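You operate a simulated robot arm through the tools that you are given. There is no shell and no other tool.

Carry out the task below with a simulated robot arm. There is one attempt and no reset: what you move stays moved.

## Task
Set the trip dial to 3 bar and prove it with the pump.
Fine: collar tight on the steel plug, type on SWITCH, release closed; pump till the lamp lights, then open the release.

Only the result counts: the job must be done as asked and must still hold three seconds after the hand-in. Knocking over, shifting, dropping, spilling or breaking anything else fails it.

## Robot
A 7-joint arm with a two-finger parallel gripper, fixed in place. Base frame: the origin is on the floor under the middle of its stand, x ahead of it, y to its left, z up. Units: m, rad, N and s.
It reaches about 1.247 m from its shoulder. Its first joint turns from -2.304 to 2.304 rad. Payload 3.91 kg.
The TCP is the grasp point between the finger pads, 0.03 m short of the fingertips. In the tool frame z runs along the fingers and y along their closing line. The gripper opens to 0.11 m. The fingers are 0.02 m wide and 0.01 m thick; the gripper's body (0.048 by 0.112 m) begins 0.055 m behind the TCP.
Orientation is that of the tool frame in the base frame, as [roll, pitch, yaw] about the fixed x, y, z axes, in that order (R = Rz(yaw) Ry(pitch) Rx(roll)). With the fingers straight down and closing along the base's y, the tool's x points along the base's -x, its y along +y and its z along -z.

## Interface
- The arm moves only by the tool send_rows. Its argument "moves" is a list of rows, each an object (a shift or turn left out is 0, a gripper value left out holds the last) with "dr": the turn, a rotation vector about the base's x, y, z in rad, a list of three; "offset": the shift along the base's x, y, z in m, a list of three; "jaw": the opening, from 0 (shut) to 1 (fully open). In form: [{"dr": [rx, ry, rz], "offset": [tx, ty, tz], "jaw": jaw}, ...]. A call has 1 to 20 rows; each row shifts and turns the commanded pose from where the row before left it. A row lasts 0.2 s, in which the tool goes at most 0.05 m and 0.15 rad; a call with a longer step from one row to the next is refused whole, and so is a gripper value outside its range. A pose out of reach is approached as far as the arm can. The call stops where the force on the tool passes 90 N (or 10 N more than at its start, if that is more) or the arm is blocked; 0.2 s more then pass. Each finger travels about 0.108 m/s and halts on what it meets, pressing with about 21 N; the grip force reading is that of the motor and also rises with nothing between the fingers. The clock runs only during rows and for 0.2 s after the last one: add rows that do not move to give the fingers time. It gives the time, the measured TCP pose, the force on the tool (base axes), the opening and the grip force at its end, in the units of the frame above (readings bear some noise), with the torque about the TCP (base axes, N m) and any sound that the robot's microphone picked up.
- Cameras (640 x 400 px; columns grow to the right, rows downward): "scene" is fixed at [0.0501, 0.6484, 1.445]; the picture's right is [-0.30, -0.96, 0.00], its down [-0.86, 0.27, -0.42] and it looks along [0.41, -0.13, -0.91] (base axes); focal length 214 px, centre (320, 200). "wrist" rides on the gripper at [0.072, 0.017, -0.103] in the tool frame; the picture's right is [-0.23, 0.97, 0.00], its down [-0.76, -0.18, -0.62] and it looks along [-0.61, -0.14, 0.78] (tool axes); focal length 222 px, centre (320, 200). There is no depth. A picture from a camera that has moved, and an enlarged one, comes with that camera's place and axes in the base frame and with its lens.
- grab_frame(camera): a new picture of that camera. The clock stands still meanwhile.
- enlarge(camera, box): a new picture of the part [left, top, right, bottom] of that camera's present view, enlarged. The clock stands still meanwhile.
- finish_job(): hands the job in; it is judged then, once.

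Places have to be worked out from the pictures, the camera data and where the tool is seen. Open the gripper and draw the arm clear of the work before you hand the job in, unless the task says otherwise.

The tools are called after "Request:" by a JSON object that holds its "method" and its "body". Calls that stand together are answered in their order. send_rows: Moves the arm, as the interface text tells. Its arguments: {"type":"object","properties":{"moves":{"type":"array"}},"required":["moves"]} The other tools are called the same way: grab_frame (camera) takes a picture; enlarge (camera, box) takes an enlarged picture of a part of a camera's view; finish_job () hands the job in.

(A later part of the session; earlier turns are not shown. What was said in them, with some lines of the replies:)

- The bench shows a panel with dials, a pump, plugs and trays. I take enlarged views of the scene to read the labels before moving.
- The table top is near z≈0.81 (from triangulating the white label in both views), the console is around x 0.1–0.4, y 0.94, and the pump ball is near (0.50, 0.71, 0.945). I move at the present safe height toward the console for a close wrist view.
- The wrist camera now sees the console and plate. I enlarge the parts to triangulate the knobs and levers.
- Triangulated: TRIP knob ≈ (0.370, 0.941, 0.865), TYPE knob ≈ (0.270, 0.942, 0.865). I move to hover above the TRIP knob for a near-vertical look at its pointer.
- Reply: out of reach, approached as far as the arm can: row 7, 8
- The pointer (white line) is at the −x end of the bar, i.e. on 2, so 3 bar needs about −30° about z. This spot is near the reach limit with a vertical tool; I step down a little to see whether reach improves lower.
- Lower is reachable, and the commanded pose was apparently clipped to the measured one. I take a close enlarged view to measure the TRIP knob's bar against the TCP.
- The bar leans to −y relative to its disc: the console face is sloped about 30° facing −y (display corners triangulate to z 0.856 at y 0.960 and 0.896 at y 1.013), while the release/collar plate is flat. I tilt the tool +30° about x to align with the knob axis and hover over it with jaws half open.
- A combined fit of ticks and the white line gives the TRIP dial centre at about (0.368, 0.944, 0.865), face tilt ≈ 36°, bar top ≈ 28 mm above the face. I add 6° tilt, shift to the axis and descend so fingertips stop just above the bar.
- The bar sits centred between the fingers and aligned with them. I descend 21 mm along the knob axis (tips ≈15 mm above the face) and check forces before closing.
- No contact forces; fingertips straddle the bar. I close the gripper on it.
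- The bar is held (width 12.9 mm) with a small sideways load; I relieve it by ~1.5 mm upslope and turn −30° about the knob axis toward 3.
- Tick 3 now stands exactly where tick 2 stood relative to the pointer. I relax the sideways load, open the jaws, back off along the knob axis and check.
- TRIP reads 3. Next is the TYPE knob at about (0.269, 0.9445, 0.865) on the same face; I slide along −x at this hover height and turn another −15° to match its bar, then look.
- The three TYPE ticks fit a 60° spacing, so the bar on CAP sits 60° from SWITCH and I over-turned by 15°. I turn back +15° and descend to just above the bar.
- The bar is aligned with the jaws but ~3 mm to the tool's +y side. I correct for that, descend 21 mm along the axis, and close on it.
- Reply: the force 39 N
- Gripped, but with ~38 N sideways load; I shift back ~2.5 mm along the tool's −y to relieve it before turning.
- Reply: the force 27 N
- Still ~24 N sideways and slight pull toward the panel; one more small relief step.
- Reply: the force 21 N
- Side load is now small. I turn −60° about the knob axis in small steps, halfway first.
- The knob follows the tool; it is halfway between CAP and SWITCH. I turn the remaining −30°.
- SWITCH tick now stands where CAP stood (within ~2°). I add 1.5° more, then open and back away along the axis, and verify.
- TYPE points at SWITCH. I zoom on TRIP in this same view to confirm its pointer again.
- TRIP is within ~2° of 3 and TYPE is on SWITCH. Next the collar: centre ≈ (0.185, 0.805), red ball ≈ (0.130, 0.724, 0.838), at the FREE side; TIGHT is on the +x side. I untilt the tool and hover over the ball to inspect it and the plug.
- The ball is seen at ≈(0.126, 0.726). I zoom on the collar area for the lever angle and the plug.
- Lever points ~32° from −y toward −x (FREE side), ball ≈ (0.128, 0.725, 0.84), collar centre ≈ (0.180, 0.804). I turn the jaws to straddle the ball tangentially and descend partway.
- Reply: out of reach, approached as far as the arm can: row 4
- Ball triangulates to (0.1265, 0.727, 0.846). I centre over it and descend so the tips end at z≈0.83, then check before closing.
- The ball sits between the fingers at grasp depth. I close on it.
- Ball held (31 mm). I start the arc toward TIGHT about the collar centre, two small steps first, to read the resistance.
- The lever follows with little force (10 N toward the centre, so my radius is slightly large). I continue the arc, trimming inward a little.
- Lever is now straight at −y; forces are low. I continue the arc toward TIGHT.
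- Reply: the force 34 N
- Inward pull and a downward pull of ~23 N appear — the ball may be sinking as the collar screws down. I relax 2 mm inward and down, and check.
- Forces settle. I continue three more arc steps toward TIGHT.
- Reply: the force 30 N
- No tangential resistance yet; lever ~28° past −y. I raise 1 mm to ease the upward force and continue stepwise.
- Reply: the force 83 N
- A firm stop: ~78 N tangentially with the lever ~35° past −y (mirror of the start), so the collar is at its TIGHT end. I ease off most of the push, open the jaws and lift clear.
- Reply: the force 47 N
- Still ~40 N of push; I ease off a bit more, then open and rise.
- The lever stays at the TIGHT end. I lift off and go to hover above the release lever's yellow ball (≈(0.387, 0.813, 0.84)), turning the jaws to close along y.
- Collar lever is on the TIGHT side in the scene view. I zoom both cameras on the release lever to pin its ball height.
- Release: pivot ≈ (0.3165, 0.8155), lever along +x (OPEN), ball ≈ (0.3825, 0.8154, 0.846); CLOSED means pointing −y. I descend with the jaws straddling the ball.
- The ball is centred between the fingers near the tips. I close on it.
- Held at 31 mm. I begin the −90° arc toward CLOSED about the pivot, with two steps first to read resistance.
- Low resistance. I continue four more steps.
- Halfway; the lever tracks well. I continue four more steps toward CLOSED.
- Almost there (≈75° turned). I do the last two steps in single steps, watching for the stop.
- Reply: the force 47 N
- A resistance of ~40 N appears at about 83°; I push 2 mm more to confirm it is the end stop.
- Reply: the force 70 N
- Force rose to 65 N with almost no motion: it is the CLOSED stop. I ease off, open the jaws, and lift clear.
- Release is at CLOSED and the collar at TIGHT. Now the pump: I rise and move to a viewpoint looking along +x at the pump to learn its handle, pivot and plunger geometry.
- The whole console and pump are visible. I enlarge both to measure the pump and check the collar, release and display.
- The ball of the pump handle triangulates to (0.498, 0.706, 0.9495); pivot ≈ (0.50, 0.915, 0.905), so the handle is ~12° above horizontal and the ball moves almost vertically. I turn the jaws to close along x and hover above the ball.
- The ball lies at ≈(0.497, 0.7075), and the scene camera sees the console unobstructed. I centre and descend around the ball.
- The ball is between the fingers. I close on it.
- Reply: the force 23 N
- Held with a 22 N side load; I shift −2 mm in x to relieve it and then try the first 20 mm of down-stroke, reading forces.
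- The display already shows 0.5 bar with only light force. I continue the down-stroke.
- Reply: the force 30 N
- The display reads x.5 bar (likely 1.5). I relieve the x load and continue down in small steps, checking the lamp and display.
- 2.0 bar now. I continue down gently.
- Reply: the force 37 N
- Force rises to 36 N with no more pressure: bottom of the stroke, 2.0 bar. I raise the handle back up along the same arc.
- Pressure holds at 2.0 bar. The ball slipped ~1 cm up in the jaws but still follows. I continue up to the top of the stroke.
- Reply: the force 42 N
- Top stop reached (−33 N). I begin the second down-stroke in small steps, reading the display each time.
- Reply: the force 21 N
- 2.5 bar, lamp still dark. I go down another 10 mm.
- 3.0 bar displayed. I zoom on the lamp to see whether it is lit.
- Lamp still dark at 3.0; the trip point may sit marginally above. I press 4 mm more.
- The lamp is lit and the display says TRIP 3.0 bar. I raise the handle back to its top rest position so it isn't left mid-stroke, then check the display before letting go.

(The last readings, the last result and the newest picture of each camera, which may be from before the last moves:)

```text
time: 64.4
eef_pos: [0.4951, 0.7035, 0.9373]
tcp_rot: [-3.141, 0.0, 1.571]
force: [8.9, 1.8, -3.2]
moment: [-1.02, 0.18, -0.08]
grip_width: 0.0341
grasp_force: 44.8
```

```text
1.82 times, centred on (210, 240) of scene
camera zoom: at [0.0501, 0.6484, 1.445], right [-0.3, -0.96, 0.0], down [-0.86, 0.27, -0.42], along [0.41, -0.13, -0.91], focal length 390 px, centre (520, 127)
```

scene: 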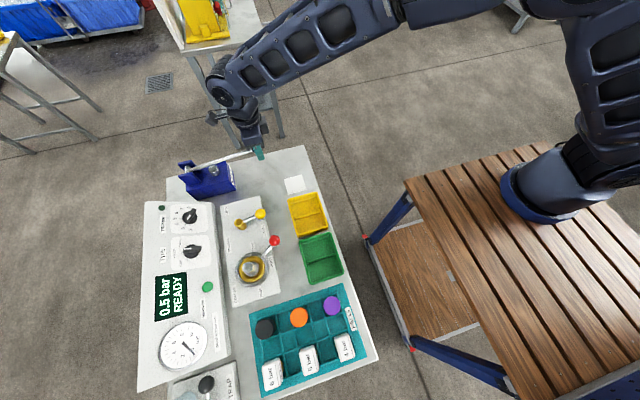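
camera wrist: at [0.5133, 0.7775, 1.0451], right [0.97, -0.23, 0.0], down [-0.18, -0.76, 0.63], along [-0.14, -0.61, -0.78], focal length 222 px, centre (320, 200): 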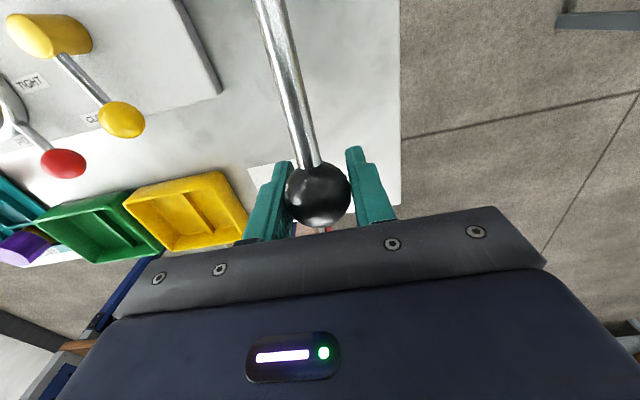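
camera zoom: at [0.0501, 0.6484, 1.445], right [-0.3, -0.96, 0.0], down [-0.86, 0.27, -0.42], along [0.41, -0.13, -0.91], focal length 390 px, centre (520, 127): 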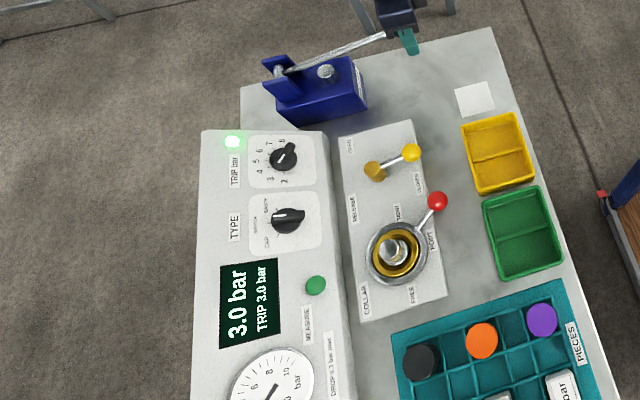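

Pressure holds 3.0 bar, lamp lit, handle near its top. I open the jaws and rise straight up off the ball.

Request:
{"method": "send_rows", "body": {"moves": [{"jaw": 0.4}, {"jaw": 0.5}, {"offset": [0, 0, 0]}, {"offset": [0, 0, 0.02]}, {"offset": [0, 0, 0.04]}, {"offset": [0, 0, 0.05]}, {"offset": [0, 0, 0]}]}}

Request:
{"method": "enlarge", "body": {"camera": "scene", "box": [130, 130, 290, 350]}}

Request:
{"method": "grab_frame", "body": {"camera": "wrist"}}

```text
time: 66.0
eef_pos: [0.4956, 0.7035, 1.0493]
tcp_rot: [-3.14, 0.001, 1.571]
force: [-0.2, 0.1, -0.4]
moment: [0.0, -0.03, 0.03]
grip_width: 0.055
grasp_force: 0.1
```

```text
1.82 times, centred on (210, 240) of scene
camera zoom: at [0.0501, 0.6484, 1.445], right [-0.3, -0.96, 0.0], down [-0.86, 0.27, -0.42], along [0.41, -0.13, -0.91], focal length 390 px, centre (520, 127)
```

zoom: 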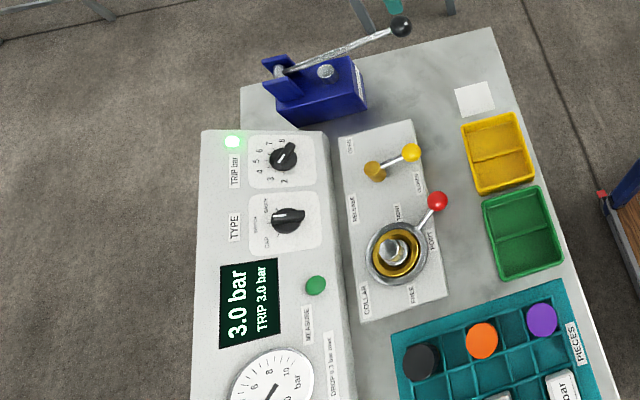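

```text
taken
camera wrist: at [0.5143, 0.775, 1.1514], right [0.97, -0.23, 0.0], down [-0.18, -0.76, 0.62], along [-0.14, -0.61, -0.78], focal length 222 px, centre (320, 200)
```

wrist: 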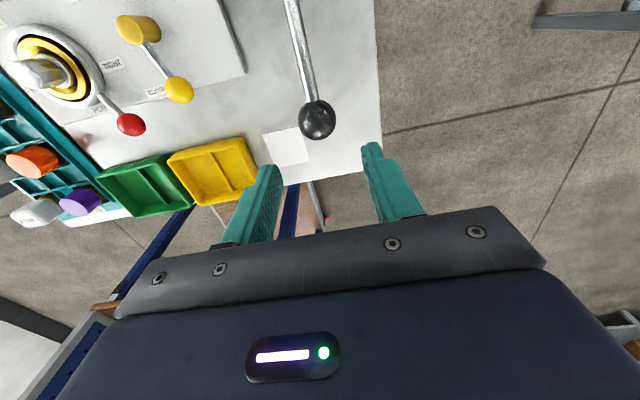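

All holds: 3.0 bar, TRIP lamp lit. Now I go back above the release ball (gripped last at ≈(0.323, 0.747)) to open it.

Request:
{"method": "send_rows", "body": {"moves": [{"offset": [-0.04, 0.01, 0], "dr": [0, 0, 0.02], "jaw": 0.45}, {"offset": [-0.045, 0.012, -0.01], "dr": [0, 0, 0.02]}, {"offset": [-0.045, 0.012, -0.02], "dr": [0, 0, 0.02]}, {"offset": [-0.042, 0.011, -0.025]}, {"offset": [0, 0, 0]}]}}

Request:
{"method": "grab_frame", "body": {"camera": "wrist"}}

```text
refused: row 3 steps farther than a row can; nothing moved
```

```text
taken
camera wrist: at [0.5143, 0.775, 1.1514], right [0.97, -0.23, 0.0], down [-0.18, -0.76, 0.62], along [-0.14, -0.61, -0.78], focal length 222 px, centre (320, 200)
```

wrist: 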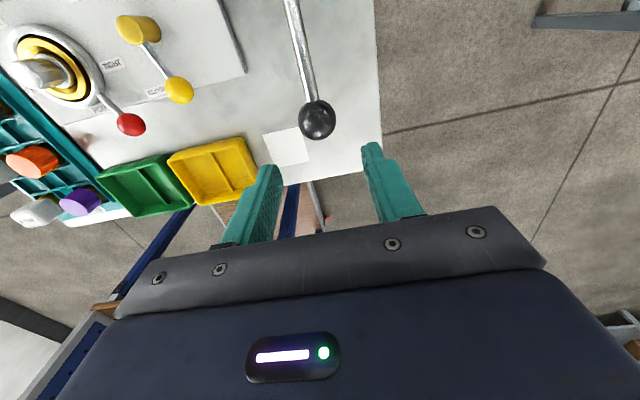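

The call was refused for one step slightly too long; nothing moved. I resend with smaller steps.

Request:
{"method": "send_rows", "body": {"moves": [{"offset": [-0.035, 0.009, 0], "dr": [0, 0, 0.02], "jaw": 0.45}, {"offset": [-0.035, 0.009, -0.01], "dr": [0, 0, 0.02]}, {"offset": [-0.035, 0.009, -0.015], "dr": [0, 0, 0.02]}, {"offset": [-0.035, 0.009, -0.015]}, {"offset": [-0.032, 0.009, -0.015]}, {"offset": [0, 0, 0]}]}}

Request:
{"method": "grab_frame", "body": {"camera": "wrist"}}

```text
time: 67.4
eef_pos: [0.3231, 0.7491, 0.9933]
tcp_rot: [3.142, 0.002, 1.634]
force: [0.1, 0.3, 0.3]
moment: [0.0, -0.01, -0.04]
grip_width: 0.0495
grasp_force: 0.0
```

```text
taken
camera wrist: at [0.3367, 0.8208, 1.096], right [0.99, -0.17, 0.0], down [-0.13, -0.77, 0.62], along [-0.11, -0.61, -0.78], focal length 222 px, centre (320, 200)
```

wrist: 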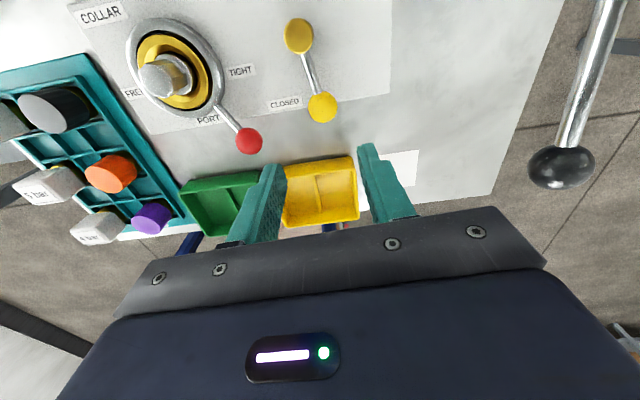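

The ball lies under the TCP (≈(0.325, 0.750)). I descend around it and close.

Request:
{"method": "send_rows", "body": {"moves": [{"offset": [0.0015, 0.0, -0.035]}, {"offset": [0, 0, -0.04]}, {"offset": [0, 0, -0.035]}, {"offset": [0, 0, -0.0235]}, {"offset": [0, 0, 0]}, {"jaw": 0.25}, {"jaw": 0.1}, {"offset": [0, 0, 0]}, {"offset": [0, 0, 0]}]}}

Request:
{"method": "grab_frame", "body": {"camera": "wrist"}}

```text
time: 69.4
eef_pos: [0.3266, 0.7482, 0.861]
tcp_rot: [3.141, 0.0, 1.629]
force: [29.5, 4.0, -0.1]
moment: [0.2, -0.43, -0.42]
grip_width: 0.0314
grasp_force: 45.1
```

```text
taken
camera wrist: at [0.3393, 0.8216, 0.9641], right [0.99, -0.17, 0.0], down [-0.13, -0.77, 0.62], along [-0.11, -0.61, -0.78], focal length 222 px, centre (320, 200)
```

wrist: 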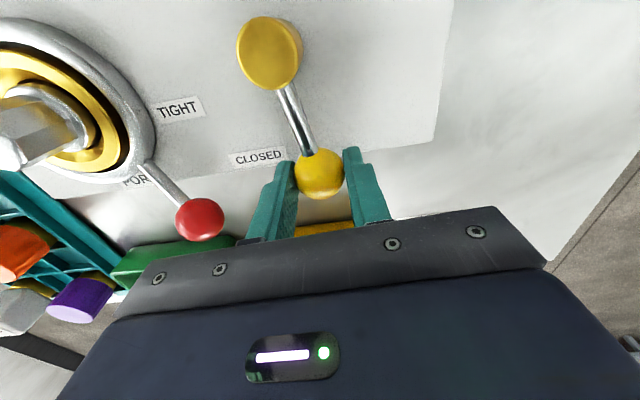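

Held. I turn the release back the reverse way (+ about z) toward OPEN, four steps first.

Request:
{"method": "send_rows", "body": {"moves": [{"offset": [0.0095, 0.0017, 0], "dr": [0, 0, 0.131]}, {"offset": [0.0083, 0.0028, 0], "dr": [0, 0, 0.131]}, {"offset": [0.0079, 0.0039, 0], "dr": [0, 0, 0.131]}, {"offset": [0.0073, 0.0049, 0], "dr": [0, 0, 0.131]}, {"offset": [0, 0, 0]}]}}

Request:
{"method": "enlarge", "body": {"camera": "scene", "box": [130, 130, 290, 350]}}

```text
time: 70.6
eef_pos: [0.3555, 0.7632, 0.8604]
tcp_rot: [3.141, -0.003, 2.157]
force: [-3.4, -3.1, 14.0]
moment: [0.14, 0.22, 0.29]
grip_width: 0.0311
grasp_force: 45.4
```

```text
1.82 times, centred on (210, 240) of scene
camera zoom: at [0.0501, 0.6484, 1.445], right [-0.3, -0.96, 0.0], down [-0.86, 0.27, -0.42], along [0.41, -0.13, -0.91], focal length 390 px, centre (520, 127)
```

zoom: 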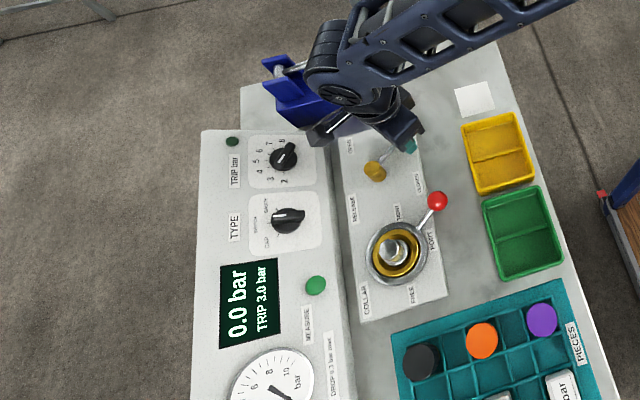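

Pressure drops to 0.0 bar and the trip stays recorded as 3.0 bar. I continue to swing the release fully to OPEN.

Request:
{"method": "send_rows", "body": {"moves": [{"offset": [0.0066, 0.0058, 0.0005], "dr": [0, 0, 0.131]}, {"offset": [0.0058, 0.0066, 0.0005], "dr": [0, 0, 0.131]}, {"offset": [0.0049, 0.0073, 0], "dr": [0, 0, 0.131]}, {"offset": [0.0039, 0.0079, 0], "dr": [0, 0, 0.131]}, {"offset": [0, 0, 0]}]}}

Request:
{"method": "send_rows", "body": {"moves": [{"offset": [0.0028, 0.0083, 0], "dr": [0, 0, 0.131]}, {"offset": [0.0017, 0.0086, 0], "dr": [0, 0, 0.131]}, {"offset": [0, 0, 0]}]}}

Request:
{"method": "grab_frame", "body": {"camera": "wrist"}}

```text
time: 71.8
eef_pos: [0.3772, 0.7899, 0.8601]
tcp_rot: [-3.14, 0.0, 2.682]
force: [-20.6, 6.2, -7.5]
moment: [0.27, 0.64, 0.08]
grip_width: 0.0311
grasp_force: 45.2
```

```text
time: 72.6
eef_pos: [0.3819, 0.8051, 0.8624]
tcp_rot: [-3.141, -0.002, 2.943]
force: [-23.8, 3.7, -5.8]
moment: [0.1, 0.64, 0.05]
grip_width: 0.031
grasp_force: 45.0
```

```text
taken
camera wrist: at [0.3148, 0.8374, 0.9639], right [0.41, 0.91, 0.0], down [0.71, -0.32, 0.62], along [0.57, -0.26, -0.78], focal length 222 px, centre (320, 200)
```

wrist: 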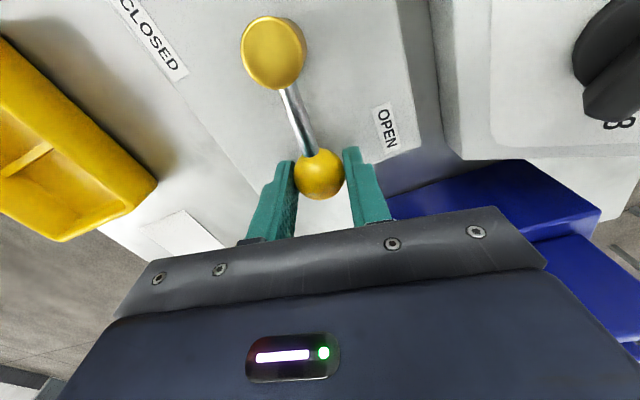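

Nearly at the original OPEN spot (0.383, 0.815). I finish the last ~9 mm, easing the radial load.

Request:
{"method": "send_rows", "body": {"moves": [{"offset": [-0.001, 0.006, 0], "dr": [0, 0, 0.1]}, {"offset": [-0.0005, 0.005, 0], "dr": [0, 0, 0.07]}, {"offset": [0, 0, 0]}]}}

```text
time: 73.4
eef_pos: [0.3833, 0.8157, 0.86]
tcp_rot: [-3.139, 0.0, 3.111]
force: [-12.1, -25.9, 2.4]
moment: [-0.5, 0.18, 0.09]
grip_width: 0.0311
grasp_force: 44.8
```

A −26 N reaction at the original OPEN spot shows the stop. I ease off, open the jaws and lift away.

Request:
{"method": "send_rows", "body": {"moves": [{"offset": [-0.001, -0.0015, 0]}, {"offset": [0, 0, 0]}, {"jaw": 0.4}, {"offset": [0, 0, 0]}, {"offset": [0, 0, 0.03]}, {"offset": [0, 0, 0.05]}, {"offset": [0, 0, 0.05]}, {"offset": [0, 0, 0]}]}}

Request:
{"method": "grab_frame", "body": {"camera": "wrist"}}

Request:
{"method": "grab_frame", "body": {"camera": "scene"}}

```text
time: 75.2
eef_pos: [0.3786, 0.817, 0.992]
tcp_rot: [-3.138, -0.001, 3.112]
force: [0.0, 0.3, -0.2]
moment: [0.01, 0.0, -0.04]
grip_width: 0.044
grasp_force: 0.1
```

```text
taken
camera wrist: at [0.3087, 0.8358, 1.094], right [0.26, 0.97, 0.0], down [0.76, -0.2, 0.62], along [0.6, -0.16, -0.78], focal length 222 px, centre (320, 200)
```

wrist: 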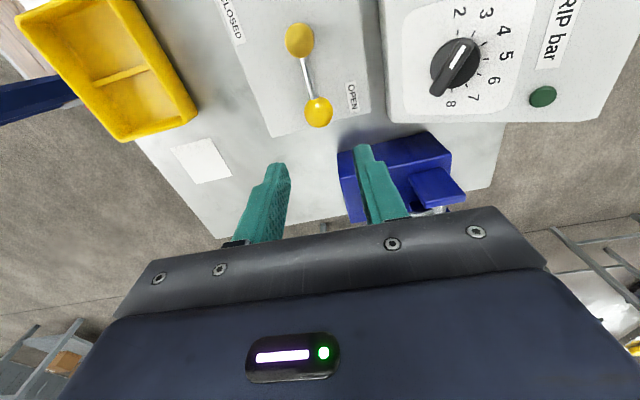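

```text
taken
```

scene: 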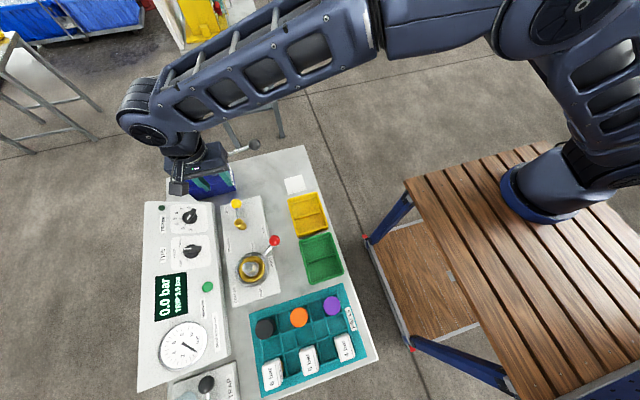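

Release is open and pressure 0.0. I rise, open the gripper and retreat to the starting area clear of the bench.

Request:
{"method": "send_rows", "body": {"moves": [{"offset": [0, 0, 0.045], "jaw": 1.0}, {"offset": [0, 0, 0.045]}, {"offset": [0, 0, 0.045]}, {"offset": [0, -0.04, 0.02]}, {"offset": [0, -0.045, 0]}, {"offset": [0, -0.045, 0]}, {"offset": [0, -0.045, 0]}, {"offset": [0, -0.045, 0]}, {"offset": [0, -0.045, 0]}, {"offset": [0, -0.04, 0]}, {"offset": [0, 0, 0]}]}}

Request:
{"method": "grab_frame", "body": {"camera": "scene"}}

Request:
{"method": "enlarge", "body": {"camera": "scene", "box": [130, 130, 290, 350]}}

Request:
{"method": "enlarge", "body": {"camera": "scene", "box": [210, 180, 300, 300]}}

```text
time: 77.6
eef_pos: [0.3788, 0.5112, 1.1447]
tcp_rot: [-3.14, 0.001, 3.111]
force: [-0.1, 0.7, -0.7]
moment: [-0.02, -0.01, -0.01]
grip_width: 0.1101
grasp_force: 0.1
```

```text
taken
```

scene: 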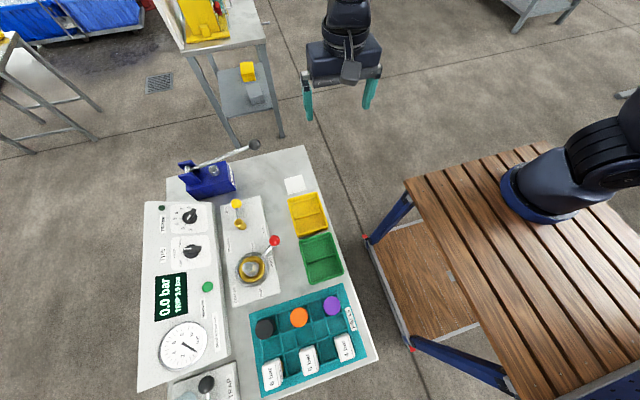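

```text
1.82 times, centred on (210, 240) of scene
camera zoom: at [0.0501, 0.6484, 1.445], right [-0.3, -0.96, 0.0], down [-0.86, 0.27, -0.42], along [0.41, -0.13, -0.91], focal length 390 px, centre (520, 127)
```

zoom: 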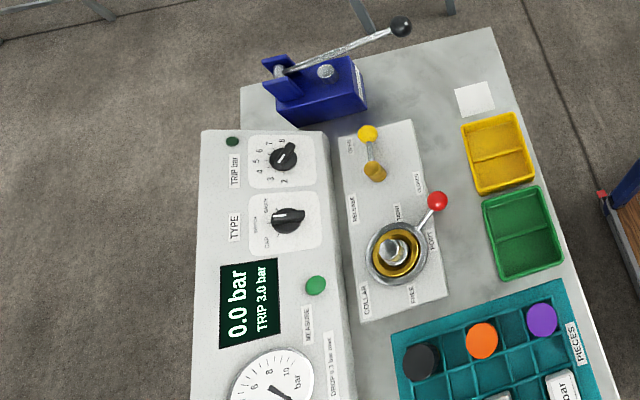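

```text
3.33 times, centred on (255, 240) of scene
camera zoom: at [0.0501, 0.6484, 1.445], right [-0.3, -0.96, 0.0], down [-0.86, 0.27, -0.42], along [0.41, -0.13, -0.91], focal length 715 px, centre (537, 67)
```

zoom: 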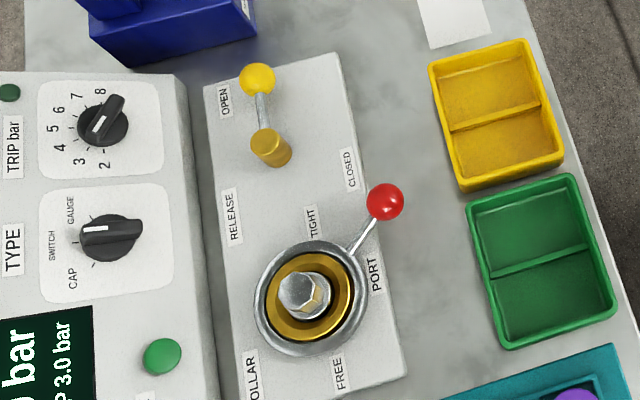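

Everything is as asked. The dial is on 3, type on SWITCH, and the collar lever sits at TIGHT on the steel plug. The display shows TRIP 3.0 bar with the pressure now 0.0, the release is OPEN, and the gripper is open and clear. I hand the job in.

Request:
{"method": "finish_job", "body": {}}

```text
The job is handed in.
```

The trip dial is set to 3 bar and the pump proved it: the lamp lit with 3.0 bar on the display, which read "TRIP 3.0 bar".

- **Setup:** I turned the collar lever to its TIGHT stop on the steel plug, set TYPE to SWITCH, and closed the release against its stop.
- **Pumping:** It took one full stroke (2.0 bar) and part of a second. The lamp stayed dark when the display first showed 3.0 bar, then lit a few millimetres further down. I raised the handle back near its top position before letting go.
- **Release:** I opened it fully. Pressure fell to 0.0 bar and the display kept the 3.0 bar trip reading.

In the last pictures nothing else on the bench looked moved. The gripper is open and the arm is back near its starting position. The job is handed in; I have not seen the judge's result.
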